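You operate a simulated robot arm through the tools that you are given. There is no shell and no other tool. Be economical: measure what you need, move in short steps, check, and stop when the job is done.

You run a simulated two-armed robot. Do the job below in one go: nothing can be reset, and whatever is moved stays where it is left.

## Task
Take the cream panel on the top of the steel bench and put it away on the top of the side table. Then take the white panel on the top of the steel bench and put it away on the top of the packing table. Then take the blue vent border and leave it on the clear patch of the steel bench. Then take the white vent and leave it on the clear patch of the steel bench. Then put the case marked thirty on the shelf of the desk. Then stack the empty bobbin marked "TWO" from the top of the wall bench on top of the empty bobbin that says "SIX". Then open the drawer marked cones, fetch the red cone marked new from the inside of the drawer marked cones and set it on the counter beside the oil pad, then shut the cones. The order counts. Set down upright: case marked thirty, red cone marked new.

Only the result counts: the job must be done as asked and must still hold three seconds after the hand-in. Knocking over, shifting, dropping, spilling or breaking anything else fails it.

## Robot
Two 7-joint arms with two-finger grippers on one trunk, on a base that drives. Base frame: it is fixed to the floor where the robot stands at the start and does not move with it; the origin is under the middle of the robot, x ahead of it, y to its left, z up; the surface under the hand at the start is at about z = 860. Lengths are in mm, angles in degrees, forces in N, time in s.
The left shoulder is at the start at [36, 161, 1156], the right one opposite. With the tool pointing down near the work surface each hand reaches from about 280 to 740 mm from the robot's upright axis, wherever it stands, measured 20 degrees to its own side. Places, roughly: blue vent border [750, 1250, 750]; case marked thirty [-1750, -2750, 750]; clear patch of the steel bench [500, 100, 900]; counter beside the oil pad [3200, 3500, 900]; cream panel (30x20x10 cm) [600, 100, 900]; drawer marked cones [600, 3400, 700]; empty bobbin [-2000, -1000, 750]; red cone marked new [500, 3500, 750]; shelf of the desk [2600, -5100, 400]; top of the packing table (32x24 cm) [9900, -4960, 800]; top of the side table (40x24 cm) [10300, -4520, 900]; white panel (30x20x10 cm) [500, -500, 900]; white vent (5x5x4 cm) [-1800, -2400, 800]. Payload 2.45 kg a hand.
The tool frame of a hand sits at the grasp point between the pads (the TCP): z along the fingers, y along the line on which they close. The tips reach 26 mm beyond it. Largest opening 96 mm; the body of the gripper starts 69 mm behind the TCP.
Orientation is told as [roll, pitch, yaw] about the base's x, y, z axes, in that order, counted from this pose: with the fingers straight down and closing along the base's y, the tool's x points along the base's -x, its y along +y and its z along -z.

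## Interface
- The arms move only by the tool arm_command. It takes "left_steps", "right_steps" or both (then of equal length, played together; a hand with none holds still); each is a list of rows, each a list of 7 numbers: the turn, a rotation vector about the base's x, y, z in degrees, then the shift along the base's x, y, z in mm, then the finger opening in mm, from 0 to 96. In form: [[rx, ry, rz, dx, dy, dz, grip], ...]. A call has 1 to 10 rows; each row is the pose to reach, as a shift and turn from the pose commanded when the call began. A row lasts 0.2 s, in which the tool goes at most 50 mm and 8.6 degrees; a call with a longer step from one row to the next is refused whole, and so is a gripper value outside its range. Where a pose cannot be reached the arm comes as near as it can. A force on the tool above 40 N (or 10 N above the force at the start of the call, whichever is more), or a blocked arm, ends the call early, and 0.2 s more pass. The fingers move at their own pace and stop on an object; they squeeze with about 20 N. The grip force told is the motor's: it shows also when the fingers shut on nothing. Time passes only in rows, and 0.2 s behind the last, so rows that repeat a pose let the fingers close. It gives the time, the measured TCP pose, the force on the tool (base axes), the opening and the grip force at its end, in the units of the frame above (readings bear some noise), with the torque about the TCP (base axes, N m) and any sound that the robot's microphone picked up.
- Cameras (640 x 400 px; columns grow to the right, rows downward): "scene" is now at [88.4, -17.7, 1620.3]; the picture's right is [-0.24, -0.97, 0.00], its down [-0.83, 0.20, -0.53] and it looks along [0.51, -0.13, -0.85] (base axes); focal length 248 px, centre (320, 200). "left" rides on the left gripper at [82, -3, -98] in its tool frame; the picture's right is [0.04, 1.00, 0.00], its down [-0.73, 0.03, -0.68] and it looks along [-0.68, 0.03, 0.73] (tool axes); focal length 256 px, centre (320, 200). "right" rides on the right gripper at [82, 3, -98] in its tool frame; the picture's right is [-0.04, 1.00, 0.00], its down [-0.73, -0.03, -0.68] and it looks along [-0.68, -0.03, 0.73] (tool axes); focal length 256 px, centre (320, 200). There is no depth. A picture from a camera that has moved, and an enlarged one, comes with that camera's place and axes in the base frame and with its lens.
- camera(camera): a new picture of that camera. It takes no simulated time.
- slide_trunk(by): slides the trunk up (or, below 0, down) by that many mm; the arms and the scene camera ride with it, the base frame stays. It gives what a move gives, with no picture.
- drive_base(legs): drives the robot by 1 to 6 legs, each [ahead, left, turn to the left] in mm, mm and degrees, along the robot's own axes; the way and the turn of a leg run together, so that a leg with both is an arc; at most 1500 mm and 180 degrees a leg. The arms and the cameras ride along, it lands a little off, and it stops where it bumps. It gives what a move gives.
- head_to(pan, tilt): turns the head with the scene camera to pan (to the left, within 120 degrees either way) and tilt (down, from -29 to 69), counted from straight ahead of the robot. It gives what a move gives.
- zoom(camera, box): a new picture of the part [left, top, right, bottom] of that camera's present view, enlarged. It takes no simulated time.
- hand_in(): hands the job in; it is judged then, once.

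Go step by step. Nothing tells you exact positions but the pictures and the camera data: compare them with the known pose of the tool, close in by small moves and look again before you grip or let go. The budget is 483 turns and 238 pictures, counting those below and the enlarged ones. Unless the task says otherwise, let go and move clear before handing in.

The tools are called after "Emit:" as a command line: name --argument value ..., lists and objects as JSON in quotes. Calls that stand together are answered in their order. arm_command: Moves the arms, as the interface text tells. Its arguments: {"type":"object","properties":{"left_steps":{"type":"array"},"right_steps":{"type":"array"}},"required":[]} The other tools are called the same way: slide_trunk (by) slides the trunk up or down; drive_base (legs) drives the base; head_to (pan, tilt) turns the head that bears the scene camera; camera (camera) takes a picture; zoom (camera, box) takes an enlarged picture of a part of a camera's view; hand_in () hands the job in.

At the start:

```text
t: 0.0
left_ee_pos: [404.8, 202.3, 1107.4]
left_tool_rot: [0.1, 0.1, 0.0]
left_force: [-0.2, 0.0, -0.8]
left_moment: [0.02, 0.03, -0.04]
left_finger_gap: 96.0
left_finger_force: 0.1
right_ee_pos: [406.1, -200.3, 1132.3]
right_tool_rot: [0.0, 0.0, 0.0]
right_force: [0.4, -0.3, 0.7]
right_moment: [-0.01, 0.02, -0.01]
right_finger_gap: 96.2
right_finger_force: 0.0
trunk travel left (down, up): [-325.0, 242.0]
robot x, y, heading: [-0.3, -0.9, -0.2]
head pan, tilt: [-13.7, 58.0]
```

scene: 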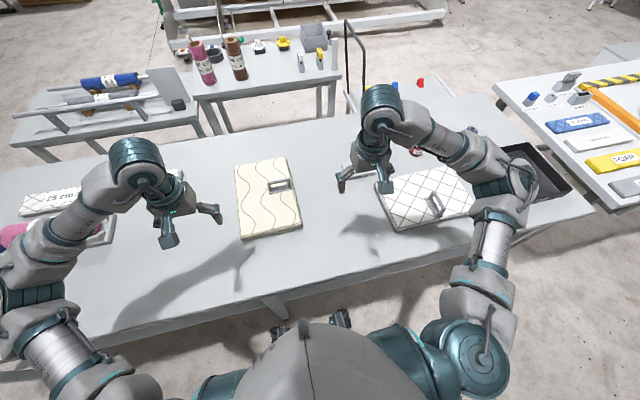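
right: 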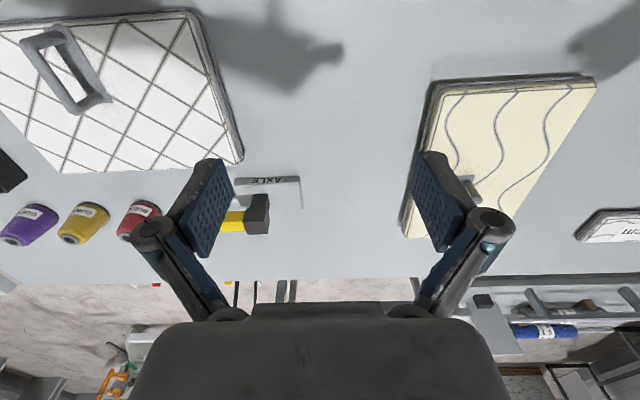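
left: 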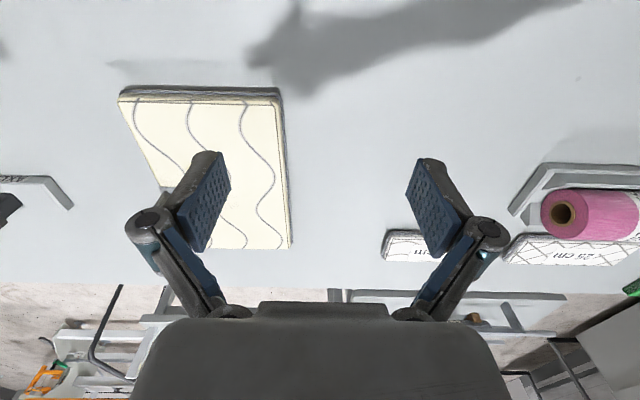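

The cream panel lies ahead, slightly left of the middle, and the white panel is to the right. Both have bail handles, so I'll look closer at them and at the surroundings.

Emit:
zoom --camera "scene" --box '[200, 120, 520, 320]'

Emit:
zoom --camera "scene" --box '[0, 0, 360, 225]'

```text
2.00 times, centred on (360, 220) of scene
camera zoom: at [88.4, -17.7, 1620.3], right [-0.24, -0.97, 0.0], down [-0.83, 0.2, -0.53], along [0.51, -0.13, -0.85], focal length 496 px, centre (240, 160)
```

zoom: 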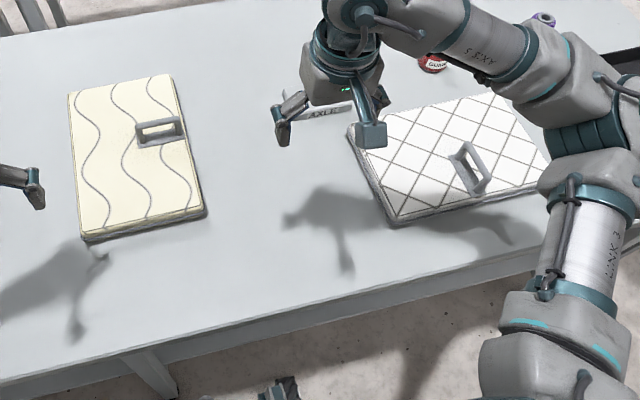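

```text
1.78 times, centred on (180, 112) of scene
camera zoom: at [88.4, -17.7, 1620.3], right [-0.24, -0.97, 0.0], down [-0.83, 0.2, -0.53], along [0.51, -0.13, -0.85], focal length 441 px, centre (569, 356)
```

zoom: 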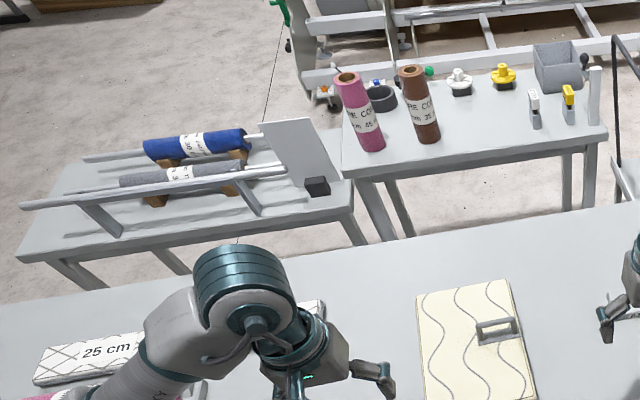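

Before I drive anywhere I need the layout, so I'll turn the head around to survey the hall.

Emit:
head_to --pan -30 --tilt 10

Emit:
camera --camera "scene"

Emit:
head_to --pan -110 --tilt 20

Emit:
camera --camera "scene"

Emit:
head_to --pan 70 --tilt 20

Emit:
camera --camera "scene"

```text
t: 1.2
left_ee_pos: [402.6, 202.7, 1108.0]
left_tool_rot: [0.0, 0.0, -0.1]
left_force: [0.2, 0.8, -0.6]
left_moment: [-0.02, 0.0, -0.01]
left_finger_gap: 95.9
left_finger_force: 0.0
right_ee_pos: [403.1, -201.9, 1133.9]
right_tool_rot: [0.0, -0.1, 0.0]
right_force: [0.0, -0.7, 0.1]
right_moment: [0.0, 0.02, 0.02]
right_finger_gap: 96.1
right_finger_force: 0.0
trunk travel left (down, up): [-325.0, 242.0]
robot x, y, heading: [1.5, 0.9, 0.1]
head pan, tilt: [-30.0, 10.0]
```

```text
232 pictures are left
camera scene: at [102.3, -47.9, 1692.2], right [-0.5, -0.87, 0.0], down [-0.16, 0.09, -0.98], along [0.85, -0.49, -0.18], focal length 248 px, centre (320, 200)
```

scene: 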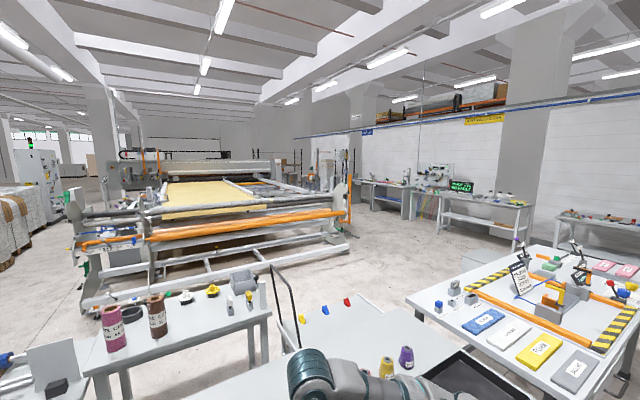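

```text
t: 2.7
left_ee_pos: [402.8, 203.4, 1108.1]
left_tool_rot: [0.0, -0.1, 0.0]
left_force: [0.6, -0.4, -0.6]
left_moment: [0.0, 0.02, 0.02]
left_finger_gap: 95.9
left_finger_force: 0.0
right_ee_pos: [404.1, -200.5, 1134.1]
right_tool_rot: [0.1, -0.1, 0.0]
right_force: [-0.3, -0.1, -0.1]
right_moment: [0.0, 0.04, 0.0]
right_finger_gap: 96.0
right_finger_force: 0.0
trunk travel left (down, up): [-325.0, 242.0]
robot x, y, heading: [0.3, -1.8, -0.1]
head pan, tilt: [-110.0, 20.0]
```

```text
231 pictures are left
camera scene: at [-10.3, -89.0, 1676.4], right [-0.94, 0.34, 0.0], down [0.11, 0.32, -0.94], along [-0.32, -0.88, -0.34], focal length 248 px, centre (320, 200)
```

scene: 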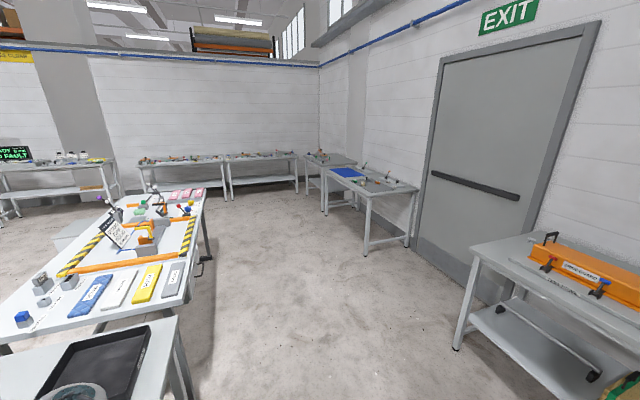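

```text
t: 5.4
left_ee_pos: [402.5, 202.8, 1108.0]
left_tool_rot: [0.1, -0.2, 0.1]
left_force: [0.7, 0.7, -0.3]
left_moment: [0.02, -0.01, 0.0]
left_finger_gap: 96.0
left_finger_force: 0.2
right_ee_pos: [402.3, -200.0, 1133.2]
right_tool_rot: [0.0, 0.0, 0.1]
right_force: [-0.3, -0.1, 0.7]
right_moment: [-0.02, -0.04, 0.02]
right_finger_gap: 95.8
right_finger_force: 0.0
trunk travel left (down, up): [-325.0, 242.0]
robot x, y, heading: [2.0, 0.1, -0.1]
head pan, tilt: [70.0, 20.0]
```

```text
230 pictures are left
camera scene: at [53.4, 86.2, 1676.2], right [0.94, -0.34, 0.0], down [-0.12, -0.32, -0.94], along [0.32, 0.88, -0.34], focal length 248 px, centre (320, 200)
```

scene: 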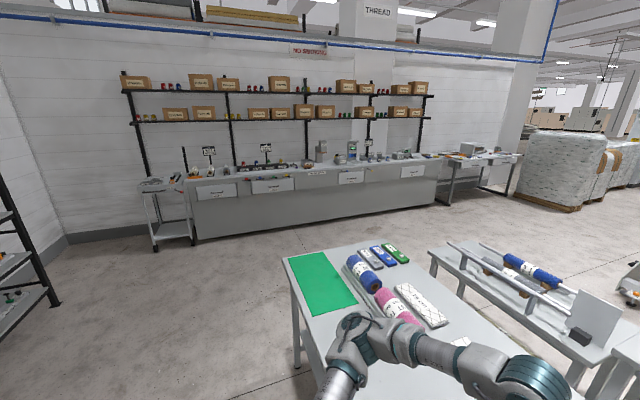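

I have a route to the far tables: west of the right-hand table, then east along y≈-4050. First I'll bring the left hand over the cream handle with a yaw of 90.

Emit:
arm_command --left_steps '[[0, 0, -8.5, 20, -20, 0, 96], [0, 0, -17, 40, -40, 0, 96], [0, 0, -25.5, 60, -60, 0, 96], [0, 0, -34, 80, -80, 0, 96], [0, 0, -42.5, 100, -100, 0, 96], [0, 0, -51, 120, -120, 0, 96], [0, 0, -59.5, 140, -140, 0, 96], [0, 0, -68, 155, -160, 0, 96], [0, 0, -76.5, 170, -180, 0, 96], [0, 0, -85, 180, -200, 0, 96]]' --right_steps '[[0, 0, 0, -10, -10, 0, 96], [0, 0, 0, -20, -20, 0, 96], [0, 0, 0, -30, -40, 0, 96], [0, 0, 0, -40, -60, 0, 96], [0, 0, 0, -50, -80, 0, 96], [0, 0, 0, -60, -90, 0, 96], [0, 0, 0, -70, -100, 0, 96], [0, 0, 0, -80, -110, 0, 96], [0, 0, 0, -90, -120, 0, 96], [0, 0, 0, -100, -130, 0, 96]]'

Emit:
camera --camera "left"

Emit:
head_to --pan 0 --tilt 55

Emit:
camera --camera "scene"

```text
t: 7.6
left_ee_pos: [369.4, 43.1, 1026.8]
left_tool_rot: [2.2, -0.1, -82.6]
left_force: [-0.5, -0.6, -0.2]
left_moment: [0.01, -0.05, 0.0]
left_finger_gap: 95.7
left_finger_force: 0.0
left hand out of reach, approached as far as the arm can: row 7, 8, 9, 10
right_ee_pos: [296.9, -330.3, 1134.9]
right_tool_rot: [0.0, -0.4, 0.0]
right_force: [-0.8, -0.3, 0.3]
right_moment: [-0.02, -0.04, -0.07]
right_finger_gap: 96.1
right_finger_force: 0.1
trunk travel left (down, up): [-325.0, 242.0]
robot x, y, heading: [0.6, 2.1, 0.1]
head pan, tilt: [70.0, 20.0]
```

```text
229 pictures are left
camera left: at [350.7, 125.1, 1124.2], right [0.98, 0.17, 0.04], down [0.1, -0.73, 0.68], along [0.14, -0.67, -0.73], focal length 256 px, centre (320, 200)
```

left: 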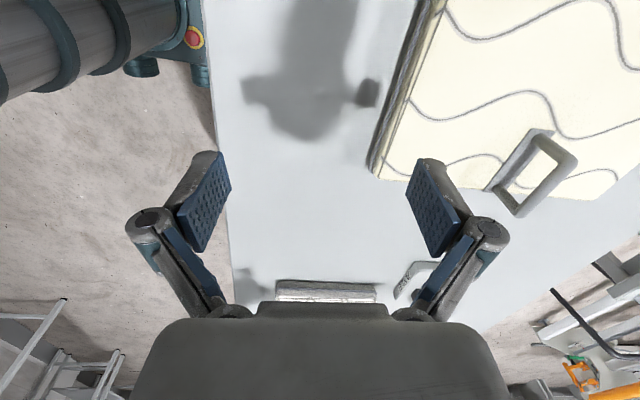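

```text
t: 9.0
left_ee_pos: [374.0, 43.3, 1024.9]
left_tool_rot: [2.0, -0.2, -82.4]
left_force: [-0.2, 0.0, 0.7]
left_moment: [-0.01, 0.0, -0.02]
left_finger_gap: 96.2
left_finger_force: 0.1
right_ee_pos: [303.0, -331.8, 1133.3]
right_tool_rot: [0.1, -0.1, 0.0]
right_force: [-0.8, 0.5, -1.0]
right_moment: [0.02, -0.01, -0.01]
right_finger_gap: 96.0
right_finger_force: 0.0
trunk travel left (down, up): [-325.0, 242.0]
robot x, y, heading: [2.5, 0.5, -0.0]
head pan, tilt: [0.0, 55.0]
```

```text
228 pictures are left
camera scene: at [92.9, -5.1, 1624.0], right [0.0, -1.0, 0.0], down [-0.82, 0.0, -0.57], along [0.57, 0.0, -0.82], focal length 248 px, centre (320, 200)
```

scene: 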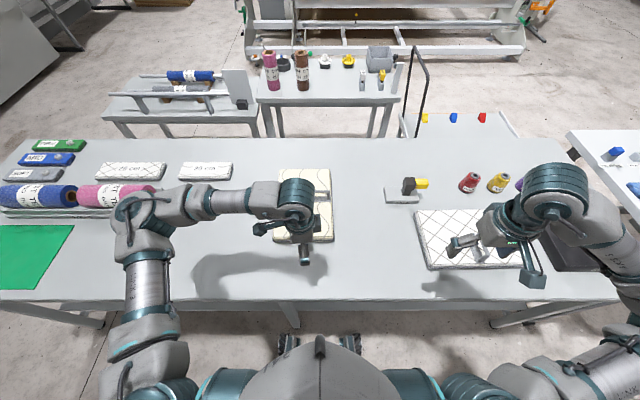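

The bail's bar runs along y at about x≈618, y -45 to 33. I'll shift the base right so it sits better in the left arm's range.

Emit:
drive_base --legs '[[0, -200, 0]]'

Emit:
arm_command --left_steps '[[0, 0, -1, 40, 15, 0, 96], [0, 0, -2, 80, 30, 0, 96], [0, 0, -4, 120, 50, 0, 96], [0, 0, -5, 150, 70, 0, 96], [0, 0, -7, 180, 90, 0, 96], [0, 0, -7.5, 200, 110, 0, 96], [0, 0, -7.5, 220, 130, 0, 96], [0, 0, -7.5, 235, 150, 0, 96]]'

Emit:
camera --camera "left"

```text
t: 10.6
left_ee_pos: [372.8, -156.6, 1024.0]
left_tool_rot: [2.0, -0.1, -82.5]
left_force: [0.5, -0.6, -0.2]
left_moment: [0.01, 0.01, 0.01]
left_finger_gap: 96.2
left_finger_force: 0.0
right_ee_pos: [301.7, -528.8, 1134.9]
right_tool_rot: [-0.1, -0.2, 0.0]
right_force: [0.0, -0.1, -0.1]
right_moment: [-0.01, 0.02, 0.01]
right_finger_gap: 96.2
right_finger_force: 0.0
trunk travel left (down, up): [-325.0, 242.0]
robot x, y, heading: [-3.1, -204.0, -0.1]
head pan, tilt: [0.0, 55.0]
```

```text
t: 12.4
left_ee_pos: [352.9, -99.5, 1036.3]
left_tool_rot: [2.2, 0.1, -85.7]
left_force: [0.0, -0.2, -0.5]
left_moment: [0.02, -0.01, 0.02]
left_finger_gap: 95.9
left_finger_force: 0.0
left hand out of reach, approached as far as the arm can: row 1, 2, 3, 4, 5, 6, 7, 8
right_ee_pos: [299.3, -535.4, 1135.4]
right_tool_rot: [0.1, -0.3, 0.0]
right_force: [0.4, -0.2, 0.4]
right_moment: [0.02, 0.01, 0.01]
right_finger_gap: 95.9
right_finger_force: 0.0
trunk travel left (down, up): [-325.0, 242.0]
robot x, y, heading: [-1.0, -205.8, -0.0]
head pan, tilt: [0.0, 55.0]
```

```text
227 pictures are left
camera left: at [338.9, -18.2, 1133.7], right [0.99, 0.11, 0.04], down [0.06, -0.73, 0.68], along [0.11, -0.67, -0.73], focal length 256 px, centre (320, 200)
```

left: 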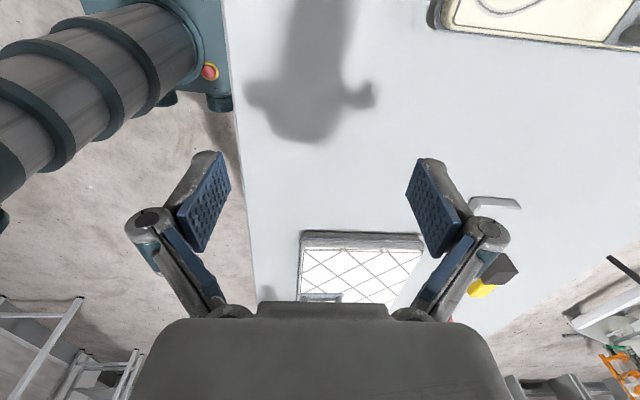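

A yaw of -85 seems to jam the left wrist, so I'll unwind it towards positive yaw while extending.

Emit:
arm_command --left_steps '[[0, 0, 8.5, 0, 5, 5, 96], [0, 0, 17, 0, 10, 10, 96], [0, 0, 25.5, 0, 15, 15, 96], [0, 0, 34, 0, 20, 20, 96], [0, 0, 42.5, 0, 30, 30, 96], [0, 0, 51, 0, 40, 40, 96], [0, 0, 59.5, 0, 50, 40, 96], [0, 0, 68, 0, 60, 40, 96], [0, 0, 76.5, 0, 70, 40, 96], [0, 0, 85, 0, 80, 40, 96]]'

Emit:
arm_command --left_steps '[[0, 0, 8.5, 20, 0, 0, 96], [0, 0, 17, 40, 5, 0, 96], [0, 0, 25.5, 60, 10, 0, 96], [0, 0, 34, 80, 15, 0, 96], [0, 0, 42.5, 100, 20, 0, 96], [0, 0, 51, 120, 20, 0, 96], [0, 0, 59.5, 140, 20, 0, 96], [0, 0, 68, 160, 20, 0, 96], [0, 0, 76.5, 180, 20, 0, 96], [0, 0, 85, 200, 20, 0, 96]]'

```text
t: 14.6
left_ee_pos: [352.2, -20.9, 1075.4]
left_tool_rot: [2.2, 0.0, -0.6]
left_force: [0.9, -0.8, -0.3]
left_moment: [-0.02, 0.0, 0.02]
left_finger_gap: 95.7
left_finger_force: 0.1
right_ee_pos: [301.1, -536.5, 1133.6]
right_tool_rot: [0.2, -0.4, 0.1]
right_force: [0.0, -0.6, -0.9]
right_moment: [0.0, -0.01, -0.04]
right_finger_gap: 95.9
right_finger_force: 0.1
trunk travel left (down, up): [-325.0, 242.0]
robot x, y, heading: [1.1, -204.2, -0.1]
head pan, tilt: [0.0, 55.0]
```

```text
t: 16.8
left_ee_pos: [552.2, -0.6, 1076.2]
left_tool_rot: [2.4, 0.0, 84.4]
left_force: [0.2, -0.8, 0.3]
left_moment: [-0.02, -0.02, -0.02]
left_finger_gap: 96.1
left_finger_force: 0.1
right_ee_pos: [300.0, -537.1, 1134.0]
right_tool_rot: [0.1, -0.3, 0.0]
right_force: [0.1, 0.4, -0.2]
right_moment: [0.0, -0.06, -0.03]
right_finger_gap: 96.0
right_finger_force: 0.1
trunk travel left (down, up): [-325.0, 242.0]
robot x, y, heading: [-0.8, -200.0, -0.1]
head pan, tilt: [0.0, 55.0]
```

Positive yaw works for the left arm. I'll look down at the handle.

Emit:
camera --camera "left"

Emit:
camera --camera "scene"

```text
226 pictures are left
camera left: at [551.8, -80.8, 1173.2], right [-1.0, 0.06, 0.04], down [0.07, 0.73, 0.68], along [0.01, 0.68, -0.73], focal length 256 px, centre (320, 200)
```

left: 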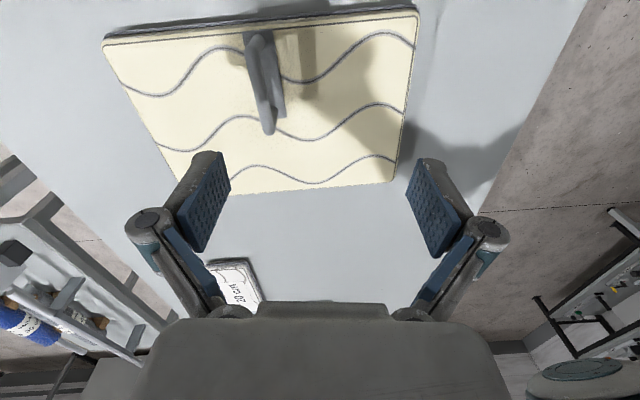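

```text
225 pictures are left
camera scene: at [93.9, -205.6, 1623.9], right [0.0, -1.0, 0.0], down [-0.82, 0.0, -0.57], along [0.57, 0.0, -0.82], focal length 248 px, centre (320, 200)
```

scene: 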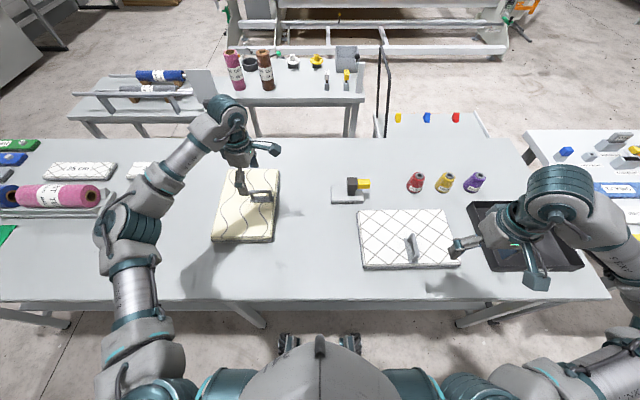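

Emit:
zoom --camera "left" --box '[200, 0, 360, 160]'

```text
2.50 times, centred on (280, 80) of left
camera zoom: at [551.8, -80.8, 1173.2], right [-1.0, 0.06, 0.04], down [0.07, 0.73, 0.68], along [0.01, 0.68, -0.73], focal length 640 px, centre (420, 500)
```

zoom: 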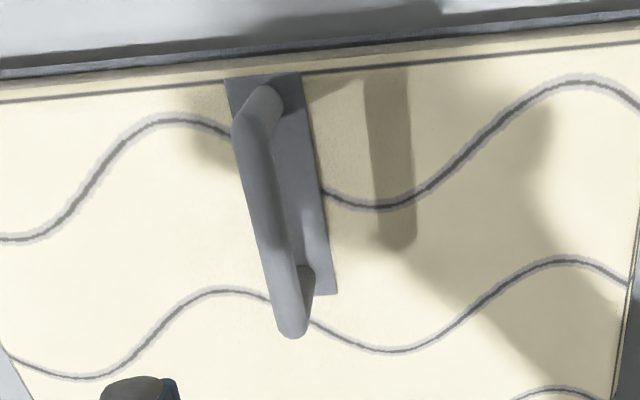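

Emit:
arm_command --left_steps '[[0, -1.2, 3, 25, 3, -30, 96], [-0.2, -2.4, 5.6, 49, 6, -60, 96], [-0.2, -2.4, 5.6, 49, 6, -90, 96]]'

Emit:
camera --camera "left"

Emit:
zoom --camera "scene" --box '[180, 90, 340, 250]'

```text
t: 17.6
left_ee_pos: [600.8, 6.9, 988.1]
left_tool_rot: [-0.2, 0.1, 89.8]
left_force: [0.0, 0.4, 0.2]
left_moment: [0.0, 0.0, -0.01]
left_finger_gap: 95.8
left_finger_force: 0.1
right_ee_pos: [299.9, -535.8, 1134.2]
right_tool_rot: [0.2, -0.3, 0.1]
right_force: [0.2, 0.4, -0.8]
right_moment: [0.01, -0.01, 0.01]
right_finger_gap: 96.2
right_finger_force: 0.0
trunk travel left (down, up): [-325.0, 242.0]
robot x, y, heading: [2.2, -199.0, -0.1]
head pan, tilt: [0.0, 55.0]
```

```text
223 pictures are left
camera left: at [603.4, -73.9, 1084.7], right [-1.0, -0.04, 0.0], down [-0.03, 0.73, 0.68], along [-0.02, 0.68, -0.74], focal length 256 px, centre (320, 200)
```

left: 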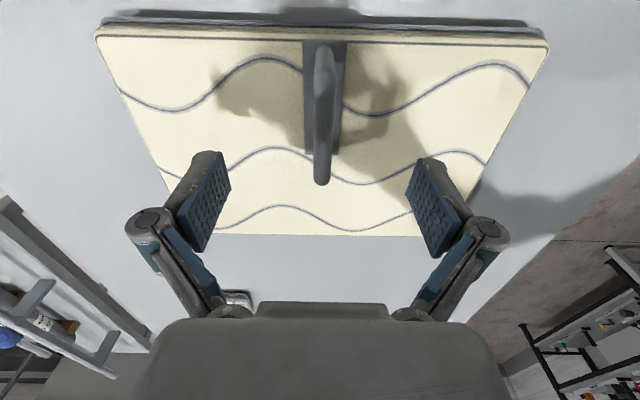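

```text
2.50 times, centred on (260, 170) of scene
camera zoom: at [93.2, -204.9, 1623.9], right [0.0, -1.0, 0.0], down [-0.82, 0.0, -0.57], along [0.57, 0.0, -0.82], focal length 620 px, centre (470, 275)
```

zoom: 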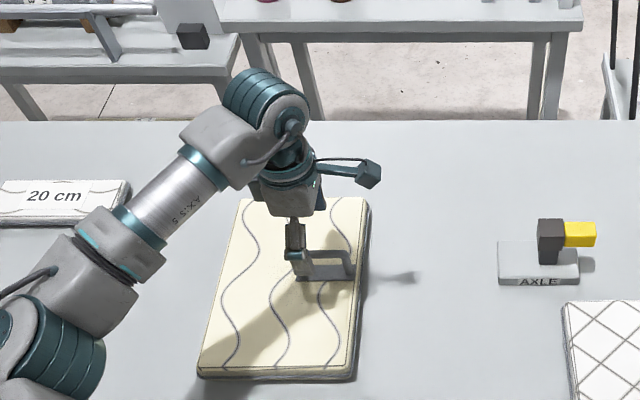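

The handle is centred in the jaws, so I'll go down around it and close.

Emit:
arm_command --left_steps '[[0, 0, 0, 0, -2, -20, 96], [0, 0, 0, 0, -2, -40, 96], [0, 0, 0, 0, -2, -62, 96], [0, 0, 0, 0, -2, -62, 50], [0, 0, 0, 0, -2, -62, 10], [0, 0, 0, 0, -2, -62, 0], [0, 0, 0, 0, -2, -62, 0]]'

Emit:
camera --camera "left"

```text
t: 19.2
left_ee_pos: [601.8, 3.4, 925.6]
left_tool_rot: [-0.1, 0.2, 89.8]
left_force: [-0.7, -0.2, 5.0]
left_moment: [0.04, 0.15, 0.02]
left_finger_gap: 10.2
left_finger_force: 19.9
right_ee_pos: [299.9, -536.4, 1132.6]
right_tool_rot: [0.2, -0.3, 0.0]
right_force: [-0.5, -0.1, 0.3]
right_moment: [-0.04, -0.02, 0.03]
right_finger_gap: 96.0
right_finger_force: 0.0
trunk travel left (down, up): [-325.0, 242.0]
robot x, y, heading: [0.3, -199.6, -0.3]
head pan, tilt: [0.0, 55.0]
```

```text
221 pictures are left
camera left: at [602.5, -76.5, 1023.2], right [-1.0, -0.04, 0.0], down [-0.03, 0.74, 0.68], along [-0.02, 0.68, -0.74], focal length 256 px, centre (320, 200)
```

left: 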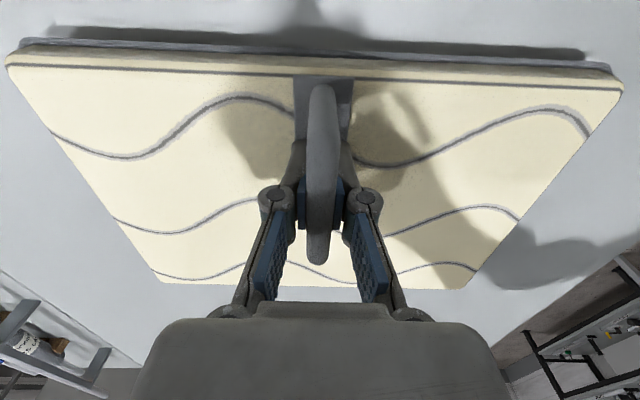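

Emit:
arm_command --left_steps '[[0, 0, 0, 0, 0, 5, 0], [0, 0, 0, 0, 0, 10, 0], [0, 0, 0, 0, 0, 20, 0], [0, 0, 0, 0, 0, 30, 0], [0, 0, 0, 0, 0, 30, 0]]'

Emit:
camera --camera "left"

Emit:
zoom --camera "scene" --box '[180, 90, 340, 250]'

```text
t: 20.4
left_ee_pos: [601.5, 4.0, 953.7]
left_tool_rot: [0.0, 0.0, 89.9]
left_force: [0.1, 0.2, -1.4]
left_moment: [-0.07, 0.02, 0.0]
left_finger_gap: 10.1
left_finger_force: 19.9
right_ee_pos: [300.2, -535.6, 1132.9]
right_tool_rot: [0.2, -0.3, 0.0]
right_force: [0.9, 0.3, 0.8]
right_moment: [0.02, 0.02, 0.0]
right_finger_gap: 95.9
right_finger_force: 0.0
trunk travel left (down, up): [-325.0, 242.0]
robot x, y, heading: [-0.4, -199.7, 0.1]
head pan, tilt: [0.0, 55.0]
```

```text
220 pictures are left
camera left: at [603.1, -76.3, 1052.0], right [-1.0, -0.04, 0.0], down [-0.03, 0.73, 0.68], along [-0.02, 0.68, -0.74], focal length 256 px, centre (320, 200)
```

left: 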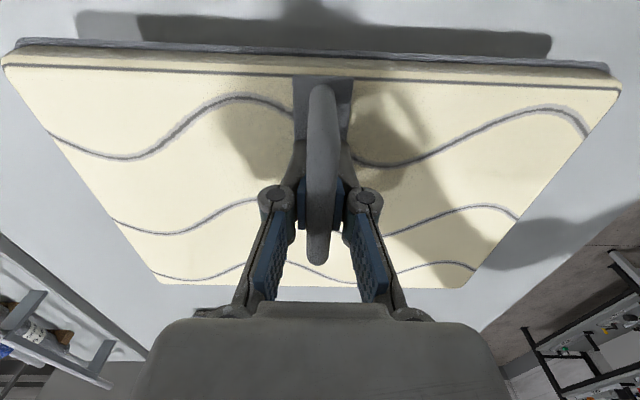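

```text
2.50 times, centred on (260, 170) of scene
camera zoom: at [93.8, -204.9, 1623.9], right [0.0, -1.0, 0.0], down [-0.82, 0.0, -0.57], along [0.57, 0.0, -0.82], focal length 620 px, centre (470, 275)
```

zoom: 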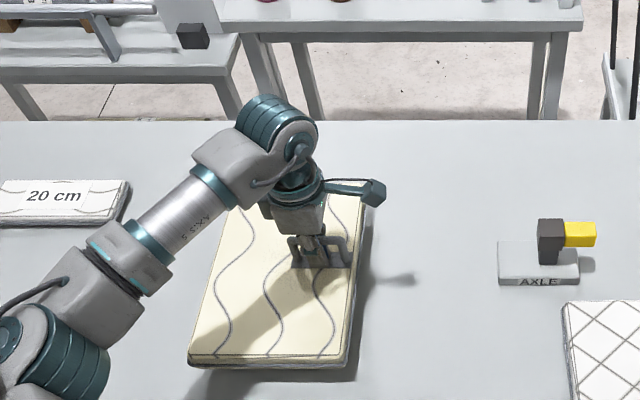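

The panel is very light and hangs level. I'll raise it, pull in and back away from the bench.

Emit:
arm_command --left_steps '[[0, 0, 0, 0, 0, 45, 0], [0, 0, 0, -20, 0, 85, 0], [0, 0, 0, -50, 10, 115, 0], [0, 0, 0, -80, 20, 145, 0], [0, 0, 0, -110, 30, 170, 0], [0, 0, 0, -130, 40, 180, 0]]'

Emit:
drive_base --legs '[[-550, 0, 0], [0, 0, -90]]'

Emit:
head_to --pan 0 --tilt 25

Emit:
camera --camera "scene"

```text
t: 21.8
left_ee_pos: [468.8, 43.3, 1134.2]
left_tool_rot: [-0.1, 0.2, 89.8]
left_force: [-1.0, -0.2, -2.7]
left_moment: [-0.14, -0.02, 0.01]
left_finger_gap: 10.1
left_finger_force: 19.9
right_ee_pos: [299.1, -535.2, 1134.6]
right_tool_rot: [0.0, -0.2, 0.0]
right_force: [0.0, -0.1, -0.6]
right_moment: [-0.03, -0.02, -0.02]
right_finger_gap: 96.3
right_finger_force: 0.1
trunk travel left (down, up): [-325.0, 242.0]
robot x, y, heading: [2.4, -201.7, -0.0]
head pan, tilt: [0.0, 55.0]
```

```text
t: 28.8
left_ee_pos: [-303.5, -672.1, 1134.6]
left_tool_rot: [-0.1, 0.1, -0.1]
left_force: [0.2, 0.2, -1.1]
left_moment: [0.01, 0.09, -0.03]
left_finger_gap: 10.6
left_finger_force: 19.7
right_ee_pos: [-881.7, -503.0, 1134.1]
right_tool_rot: [0.3, -0.2, -90.1]
right_force: [-0.9, -0.2, -0.1]
right_moment: [0.0, -0.03, 0.01]
right_finger_gap: 95.9
right_finger_force: 0.1
trunk travel left (down, up): [-325.0, 242.0]
robot x, y, heading: [-552.6, -202.8, -90.2]
head pan, tilt: [0.0, 55.0]
```

```text
t: 29.7
left_ee_pos: [-303.4, -670.3, 1135.2]
left_tool_rot: [-0.1, 0.2, -0.2]
left_force: [0.0, -0.3, -3.1]
left_moment: [0.0, 0.14, 0.01]
left_finger_gap: 10.4
left_finger_force: 20.4
right_ee_pos: [-883.6, -499.7, 1134.7]
right_tool_rot: [0.2, -0.4, -89.9]
right_force: [0.7, -0.4, 0.4]
right_moment: [0.01, 0.04, 0.02]
right_finger_gap: 95.9
right_finger_force: 0.1
trunk travel left (down, up): [-325.0, 242.0]
robot x, y, heading: [-548.3, -196.8, -89.8]
head pan, tilt: [0.0, 25.0]
```

```text
218 pictures are left
camera scene: at [-550.9, -317.5, 1667.8], right [-1.0, 0.0, 0.0], down [0.0, 0.43, -0.9], along [0.0, -0.9, -0.43], focal length 248 px, centre (320, 200)
```

scene: 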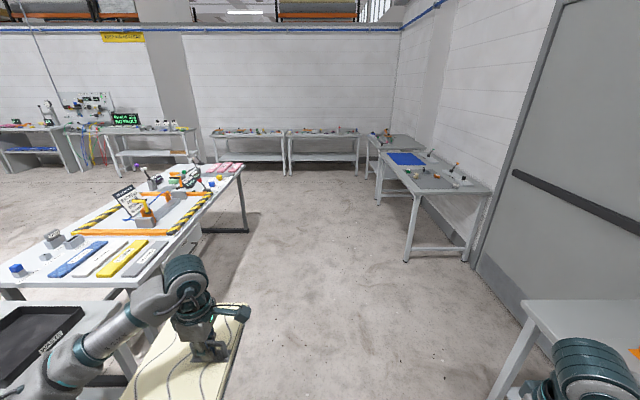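

Emit:
drive_base --legs '[[1500, 0, 0], [1500, 0, 0], [850, 0, 0], [0, 0, 90]]'

Emit:
head_to --pan -20 --tilt 15

Emit:
camera --camera "scene"

```text
t: 52.1
left_ee_pos: [-61.8, -3797.3, 1135.1]
left_tool_rot: [-0.2, 0.1, 90.5]
left_force: [-0.4, -0.1, -2.3]
left_moment: [-0.09, -0.01, 0.05]
left_finger_gap: 10.3
left_finger_force: 19.9
right_ee_pos: [-225.9, -4379.3, 1134.7]
right_tool_rot: [0.1, -0.4, 0.6]
right_force: [0.6, -1.1, -0.2]
right_moment: [0.01, 0.01, 0.01]
right_finger_gap: 96.0
right_finger_force: 0.1
trunk travel left (down, up): [-325.0, 242.0]
robot x, y, heading: [-525.6, -4049.1, 0.4]
head pan, tilt: [0.0, 25.0]
```

```text
t: 52.9
left_ee_pos: [-65.0, -3797.0, 1136.6]
left_tool_rot: [-0.4, 0.1, 90.5]
left_force: [-0.6, 0.2, -1.4]
left_moment: [-0.09, -0.01, -0.01]
left_finger_gap: 10.3
left_finger_force: 20.0
right_ee_pos: [-228.6, -4378.6, 1136.7]
right_tool_rot: [0.2, -0.6, 0.5]
right_force: [-0.2, -0.1, -0.1]
right_moment: [0.01, 0.04, 0.03]
right_finger_gap: 95.8
right_finger_force: 0.1
trunk travel left (down, up): [-325.0, 242.0]
robot x, y, heading: [-525.2, -4050.1, 0.7]
head pan, tilt: [-20.0, 15.0]
```

```text
217 pictures are left
camera scene: at [-418.3, -4081.7, 1684.1], right [-0.33, -0.94, 0.0], down [-0.25, 0.09, -0.96], along [0.91, -0.32, -0.26], focal length 248 px, centre (320, 200)
```

scene: 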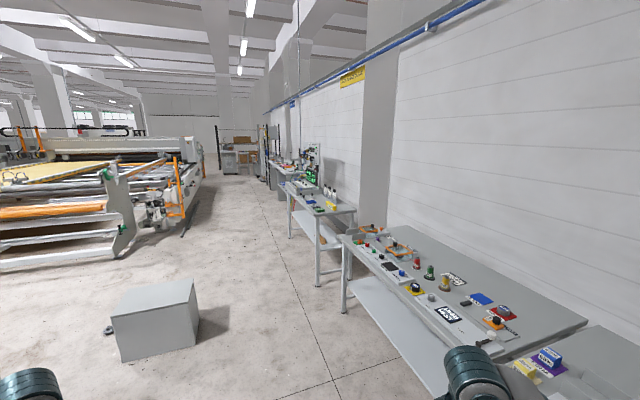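

There's a grey box on the floor out to y≈-3680, and the desks start at about y≈-4850. I'll shift right and drive on along y≈-4270.

Emit:
drive_base --legs '[[0, -220, -0.6], [1500, 0, 0], [1500, 0, 0], [1500, 0, 0], [1500, 0, 0]]'

Emit:
camera --camera "scene"

```text
t: 82.6
left_ee_pos: [5914.7, -3993.3, 1137.0]
left_tool_rot: [-0.5, 0.1, 90.1]
left_force: [0.3, -0.3, -1.4]
left_moment: [-0.08, -0.01, 0.03]
left_finger_gap: 10.5
left_finger_force: 19.7
right_ee_pos: [5747.5, -4573.7, 1134.7]
right_tool_rot: [0.2, -0.6, 0.3]
right_force: [0.5, 0.3, 0.9]
right_moment: [-0.01, 0.02, 0.01]
right_finger_gap: 96.4
right_finger_force: 0.0
trunk travel left (down, up): [-325.0, 242.0]
robot x, y, heading: [5450.7, -4244.1, 0.2]
head pan, tilt: [-20.0, 15.0]
```

```text
216 pictures are left
camera scene: at [5561.1, -4275.3, 1684.1], right [-0.34, -0.94, 0.0], down [-0.25, 0.09, -0.97], along [0.91, -0.33, -0.26], focal length 248 px, centre (320, 200)
```

scene: 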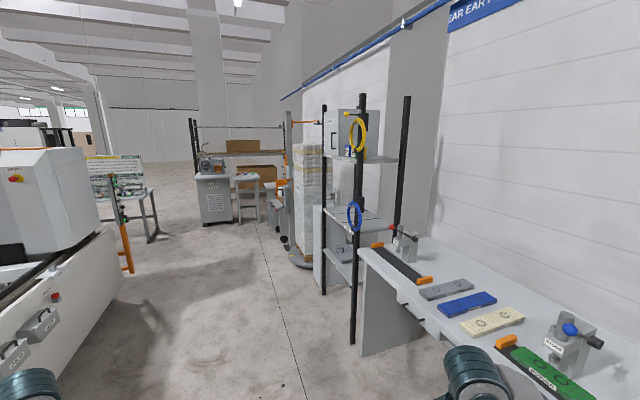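

The side table is visible beyond the grey cabinet, about at the stated place. I'll drive on to x≈8300 and look.

Emit:
drive_base --legs '[[1500, 0, 0], [1350, 0, 0]]'

Emit:
head_to --pan -15 --tilt 25

Emit:
camera --camera "scene"

```text
t: 96.4
left_ee_pos: [8760.8, -3990.6, 1137.4]
left_tool_rot: [-0.5, 0.2, 90.0]
left_force: [0.8, -0.2, -2.0]
left_moment: [-0.08, 0.0, 0.0]
left_finger_gap: 10.4
left_finger_force: 20.4
right_ee_pos: [8591.5, -4569.7, 1136.9]
right_tool_rot: [0.2, -0.7, 0.0]
right_force: [0.3, 0.1, 0.0]
right_moment: [0.0, -0.03, 0.02]
right_finger_gap: 96.0
right_finger_force: 0.1
trunk travel left (down, up): [-325.0, 242.0]
robot x, y, heading: [8296.6, -4234.2, 0.1]
head pan, tilt: [-20.0, 15.0]
```

```text
t: 97.1
left_ee_pos: [8758.4, -3990.0, 1140.3]
left_tool_rot: [-0.7, 0.1, 90.0]
left_force: [-0.2, 0.8, -1.4]
left_moment: [-0.11, 0.03, -0.04]
left_finger_gap: 10.4
left_finger_force: 19.7
right_ee_pos: [8588.2, -4570.0, 1137.1]
right_tool_rot: [0.2, -0.8, 0.0]
right_force: [0.3, -0.2, 0.0]
right_moment: [0.0, 0.02, -0.02]
right_finger_gap: 96.0
right_finger_force: 0.1
trunk travel left (down, up): [-325.0, 242.0]
robot x, y, heading: [8299.0, -4234.8, 0.3]
head pan, tilt: [-15.0, 25.0]
```

```text
215 pictures are left
camera scene: at [8408.8, -4262.5, 1667.9], right [-0.26, -0.97, 0.0], down [-0.41, 0.11, -0.91], along [0.87, -0.23, -0.43], focal length 248 px, centre (320, 200)
```

scene: 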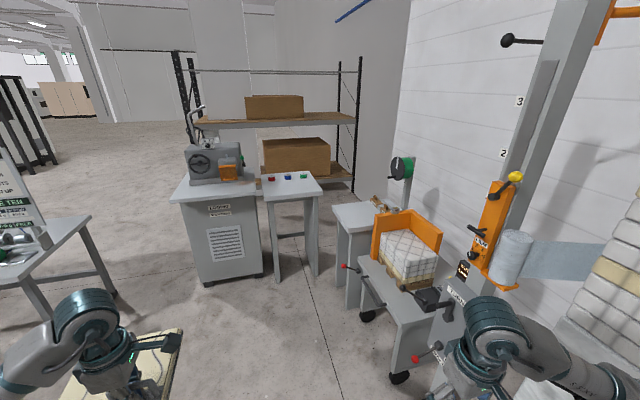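

Emit:
zoom --camera "scene" --box '[230, 150, 470, 300]'

```text
2.67 times, centred on (350, 225) of scene
camera zoom: at [8408.8, -4262.5, 1667.9], right [-0.26, -0.97, 0.0], down [-0.41, 0.11, -0.91], along [0.87, -0.23, -0.43], focal length 661 px, centre (240, 133)
```

zoom: 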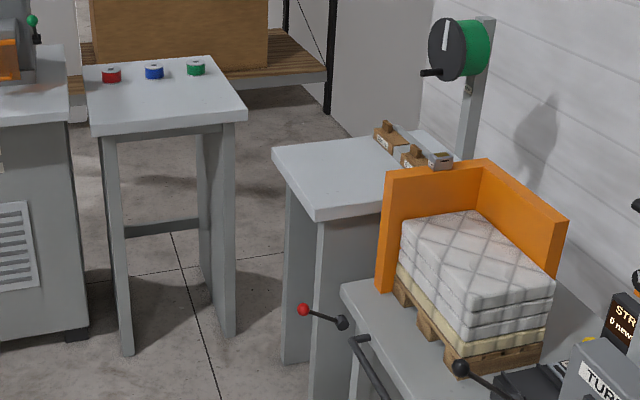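

The side table top spans about x 10070–10615, y -4287…-4728, with buttons at its far edge. I'll stand at about (9650,-4270) and turn right 40° so the left arm faces it.

Emit:
drive_base --legs '[[1350, -30, 0], [0, 0, -40]]'

Emit:
head_to --pan 30 --tilt 45

Emit:
camera --camera "scene"

```text
t: 105.7
left_ee_pos: [10160.9, -4375.4, 1138.2]
left_tool_rot: [-0.5, 0.3, 49.9]
left_force: [-0.1, 0.2, -2.5]
left_moment: [-0.11, 0.05, 0.0]
left_finger_gap: 10.6
left_finger_force: 20.3
right_ee_pos: [9657.5, -4709.2, 1137.9]
right_tool_rot: [0.0, -0.9, -40.1]
right_force: [-0.2, 0.1, 0.1]
right_moment: [-0.01, 0.0, 0.0]
right_finger_gap: 96.3
right_finger_force: 0.0
trunk travel left (down, up): [-325.0, 242.0]
robot x, y, heading: [9648.6, -4271.5, -40.1]
head pan, tilt: [-15.0, 25.0]
```

```text
t: 106.8
left_ee_pos: [10156.5, -4373.9, 1141.3]
left_tool_rot: [-0.8, 0.2, 49.9]
left_force: [-0.1, -0.5, -1.6]
left_moment: [-0.14, 0.05, -0.03]
left_finger_gap: 10.9
left_finger_force: 20.2
right_ee_pos: [9653.0, -4710.7, 1138.6]
right_tool_rot: [0.0, -1.0, -40.1]
right_force: [0.5, 1.0, 0.4]
right_moment: [0.0, 0.0, -0.03]
right_finger_gap: 95.8
right_finger_force: 0.0
trunk travel left (down, up): [-325.0, 242.0]
robot x, y, heading: [9648.5, -4267.8, -39.8]
head pan, tilt: [30.0, 45.0]
```

```text
213 pictures are left
camera scene: at [9744.4, -4299.4, 1637.4], right [-0.17, -0.98, 0.0], down [-0.7, 0.12, -0.71], along [0.69, -0.12, -0.71], focal length 248 px, centre (320, 200)
```

scene: 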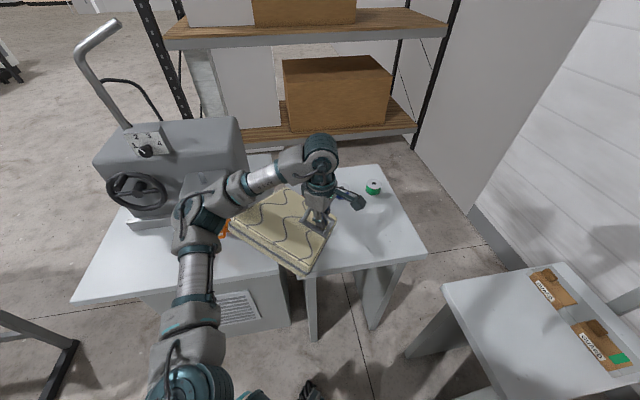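

I'll move the panel over the table, turning it so its long side runs along y, at the present height.

Emit:
arm_command --left_steps '[[0, 0, 0, 0, -40, 0, 0], [0, 0, -7, 10, -75, 0, 0], [0, 0, -15, 30, -100, 0, 0], [0, 0, -23, 50, -120, 0, 0], [0, 0, -31, 70, -136, 0, 0], [0, 0, -39, 90, -136, 0, 0], [0, 0, -47, 105, -136, 0, 0], [0, 0, -50, 105, -136, -20, 0]]'

Emit:
camera --camera "scene"

Emit:
camera --camera "left"

```text
t: 108.1
left_ee_pos: [10226.6, -4510.5, 1142.9]
left_tool_rot: [-1.2, 0.2, 20.1]
left_force: [-3.8, -11.9, -7.1]
left_moment: [-0.13, -0.66, 1.59]
left_finger_gap: 29.0
left_finger_force: 20.1
right_ee_pos: [9652.0, -4707.0, 1138.5]
right_tool_rot: [0.1, -1.2, -39.9]
right_force: [0.2, 0.7, 0.4]
right_moment: [0.01, -0.01, -0.02]
right_finger_gap: 95.9
right_finger_force: 0.1
trunk travel left (down, up): [-325.0, 242.0]
robot x, y, heading: [9649.0, -4272.0, -39.9]
head pan, tilt: [30.0, 45.0]
stopped in row 6 (left hand): the force on the tool passed its limit at 62 N (the readings are from after the stop); the commanded pose is now the measured one
```

```text
212 pictures are left
camera scene: at [9744.0, -4301.2, 1637.4], right [-0.17, -0.98, 0.0], down [-0.7, 0.13, -0.71], along [0.69, -0.12, -0.71], focal length 248 px, centre (320, 200)
```

scene: 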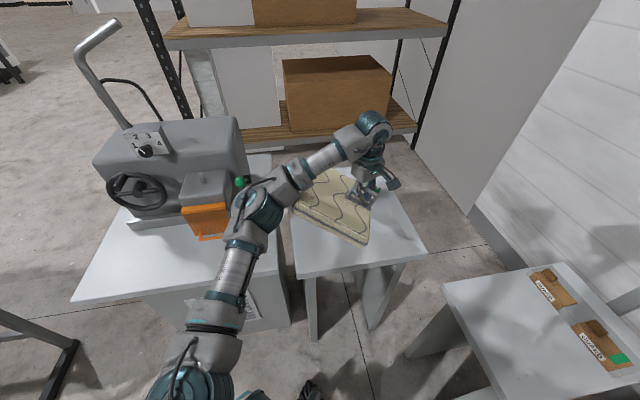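

```text
211 pictures are left
camera left: at [10150.2, -4537.9, 1241.2], right [-0.38, 0.92, -0.02], down [0.68, 0.29, 0.68], along [0.63, 0.24, -0.74], focal length 256 px, centre (320, 200)
```

left: 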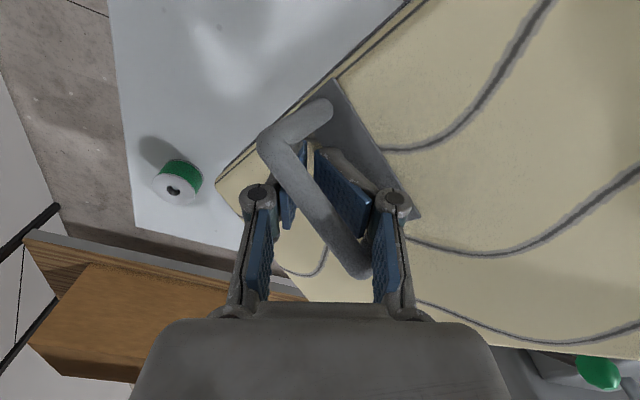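

The panel bumped something and twisted in the grip. I'll look closely at it.

Emit:
zoom --camera "scene" --box '[180, 100, 430, 260]'

```text
2.50 times, centred on (305, 180) of scene
camera zoom: at [9744.0, -4301.2, 1637.4], right [-0.17, -0.98, 0.0], down [-0.7, 0.13, -0.71], along [0.69, -0.12, -0.71], focal length 620 px, centre (358, 250)
```

zoom: 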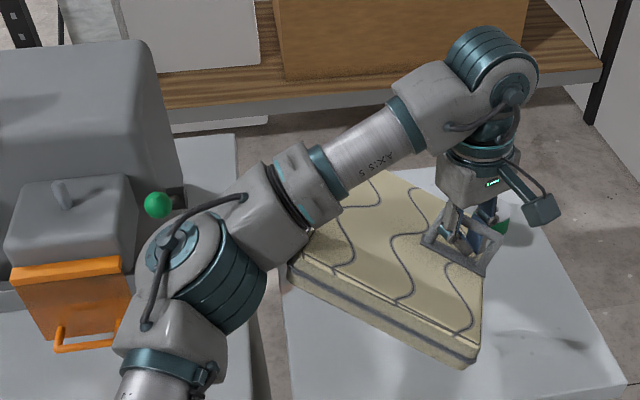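

The panel most likely touched the forearm, because the hand is high and the elbow low. I'll turn the hand back to re-seat the bar, then raise the trunk so the forearm slopes down from above.

Emit:
arm_command --left_steps '[[0, 0, 7, 0, 0, 0, 0], [0, 0, 14, 0, 0, 0, 0], [0, 0, 21, 0, 0, 0, 0], [0, 0, 28, 0, 0, 0, 0], [0, 0, 30, 0, 0, 0, 0], [0, 0, 30, 0, 0, 0, 0]]'

Emit:
camera --camera "left"

```text
t: 109.5
left_ee_pos: [10227.4, -4509.1, 1143.4]
left_tool_rot: [-1.2, 0.1, 50.0]
left_force: [0.2, 1.5, -1.5]
left_moment: [-0.08, -0.03, -0.02]
left_finger_gap: 7.7
left_finger_force: 19.8
right_ee_pos: [9651.7, -4706.8, 1138.9]
right_tool_rot: [0.2, -1.2, -39.9]
right_force: [0.5, 0.0, 0.1]
right_moment: [0.0, -0.02, -0.04]
right_finger_gap: 96.0
right_finger_force: 0.1
trunk travel left (down, up): [-325.0, 242.0]
robot x, y, heading: [9645.1, -4272.7, -39.8]
head pan, tilt: [30.0, 45.0]
```

```text
209 pictures are left
camera left: at [10175.1, -4571.2, 1241.1], right [-0.79, 0.61, -0.02], down [0.44, 0.59, 0.68], along [0.43, 0.53, -0.74], focal length 256 px, centre (320, 200)
```

left: 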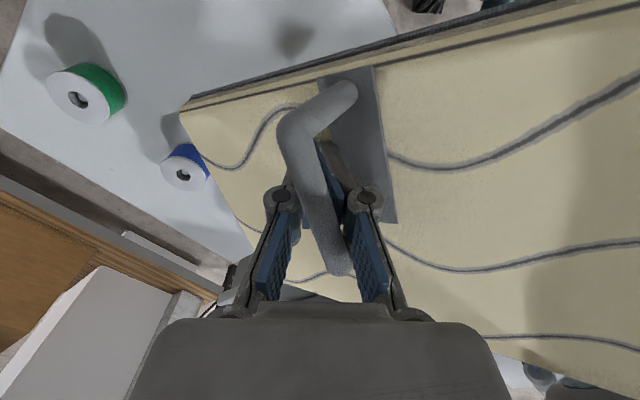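

Emit:
slide_trunk --by 240

Emit:
arm_command --left_steps '[[0, 0, 0, 5, 0, -40, 0], [0, 0, 0, 10, 0, -80, 0], [0, 0, 0, 15, 0, -120, 0], [0, 0, 0, 20, 0, -160, 0], [0, 0, 0, 25, 0, -200, 0], [0, 0, 0, 30, 0, -240, 0], [0, 0, 0, 35, 0, -270, 0]]'

Emit:
camera --camera "scene"

Emit:
camera --camera "left"

```text
t: 112.0
left_ee_pos: [10227.0, -4510.9, 1382.0]
left_tool_rot: [-1.2, 0.2, 49.9]
left_force: [0.1, 0.4, -1.6]
left_moment: [-0.12, -0.04, 0.01]
left_finger_gap: 6.0
left_finger_force: 20.2
right_ee_pos: [9651.7, -4707.9, 1379.3]
right_tool_rot: [0.1, -1.3, -39.9]
right_force: [-0.4, 0.1, 0.1]
right_moment: [-0.03, 0.02, 0.0]
right_finger_gap: 95.9
right_finger_force: 0.0
trunk travel left (down, up): [-565.0, 2.0]
robot x, y, heading: [9645.0, -4270.3, -40.0]
head pan, tilt: [30.0, 45.0]
```

```text
t: 113.6
left_ee_pos: [10261.7, -4510.0, 1112.9]
left_tool_rot: [-1.2, 0.1, 49.8]
left_force: [-0.5, 0.0, -1.8]
left_moment: [-0.11, -0.02, 0.01]
left_finger_gap: 6.1
left_finger_force: 19.6
right_ee_pos: [9653.0, -4707.2, 1379.6]
right_tool_rot: [0.0, -1.2, -39.9]
right_force: [-0.3, -0.4, -0.3]
right_moment: [-0.04, -0.01, -0.02]
right_finger_gap: 95.7
right_finger_force: 0.3
trunk travel left (down, up): [-565.0, 2.0]
robot x, y, heading: [9648.1, -4268.4, -39.9]
head pan, tilt: [30.0, 45.0]
```

```text
208 pictures are left
camera scene: at [9717.3, -4278.0, 1877.0], right [-0.17, -0.98, 0.0], down [-0.7, 0.12, -0.7], along [0.69, -0.12, -0.71], focal length 248 px, centre (320, 200)
```

scene: 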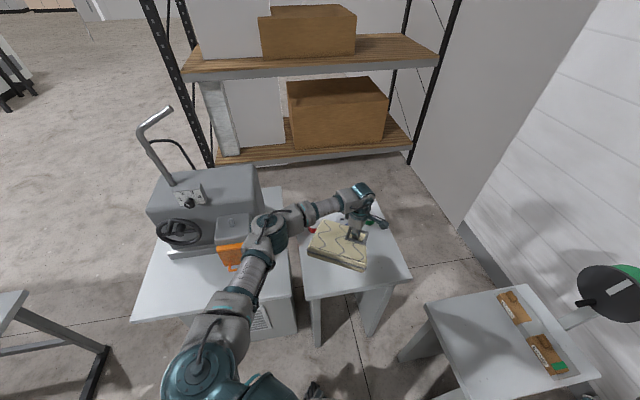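

```text
207 pictures are left
camera left: at [10209.8, -4571.8, 1210.7], right [-0.79, 0.61, -0.02], down [0.44, 0.59, 0.68], along [0.43, 0.52, -0.74], focal length 256 px, centre (320, 200)
```

left: 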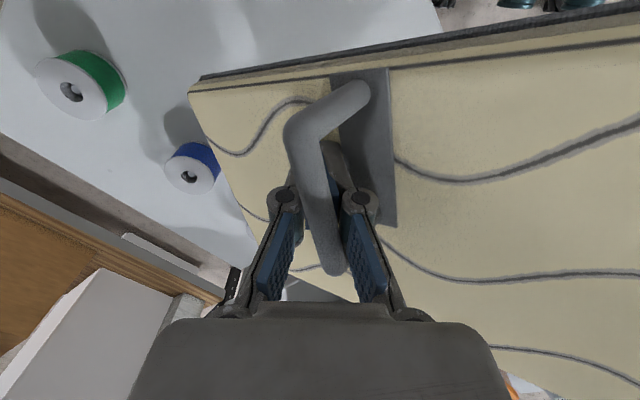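

The bar has slipped above the pads and is hooked on the fingers. I'll lower the panel onto the table as it is and regrip there.

Emit:
arm_command --left_steps '[[0, 0, 0, -10, 0, -30, 0], [0, 0, 0, -25, 0, -60, 0], [0, 0, 0, -25, 0, -90, 0], [0, 0, 0, -25, 0, -120, 0], [0, 0, 0, -25, 0, -135, 0]]'

Emit:
zoom --camera "scene" --box '[270, 160, 430, 310]'

Emit:
camera --camera "left"

```text
t: 114.7
left_ee_pos: [10236.3, -4510.5, 1003.1]
left_tool_rot: [-2.1, 0.5, 49.9]
left_force: [-8.4, 9.4, 30.2]
left_moment: [-1.93, -1.42, -0.08]
left_finger_gap: 13.0
left_finger_force: 20.0
right_ee_pos: [9647.8, -4704.4, 1380.8]
right_tool_rot: [0.2, -1.4, -39.9]
right_force: [0.0, -0.1, -0.6]
right_moment: [0.0, 0.05, 0.0]
right_finger_gap: 95.9
right_finger_force: 0.0
trunk travel left (down, up): [-565.0, 2.0]
robot x, y, heading: [9652.5, -4269.0, -39.7]
head pan, tilt: [30.0, 45.0]
stopped in row 5 (left hand): the force on the tool passed its limit at 45 N (the readings are from after the stop); the commanded pose is now the measured one
```

```text
2.67 times, centred on (350, 235) of scene
camera zoom: at [9707.0, -4272.2, 1877.7], right [-0.17, -0.98, 0.0], down [-0.69, 0.12, -0.71], along [0.7, -0.12, -0.71], focal length 661 px, centre (240, 107)
```

zoom: 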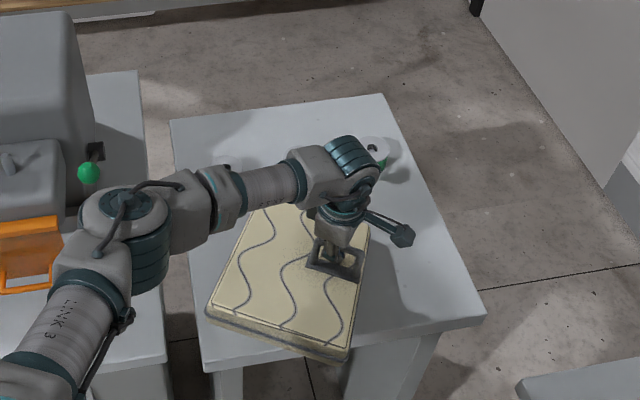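

```text
205 pictures are left
camera left: at [10183.8, -4571.0, 1102.1], right [-0.79, 0.61, -0.04], down [0.43, 0.6, 0.67], along [0.43, 0.51, -0.74], focal length 256 px, centre (320, 200)
```

left: 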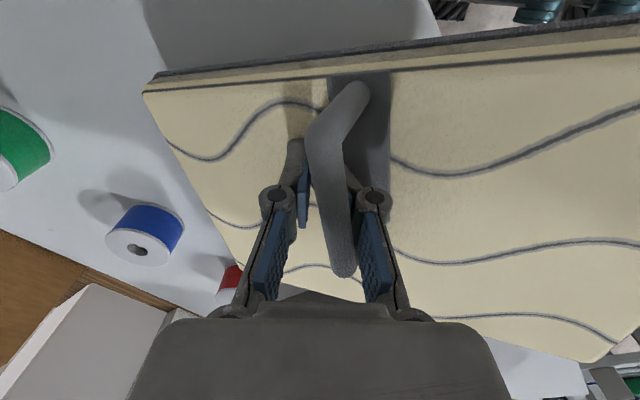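

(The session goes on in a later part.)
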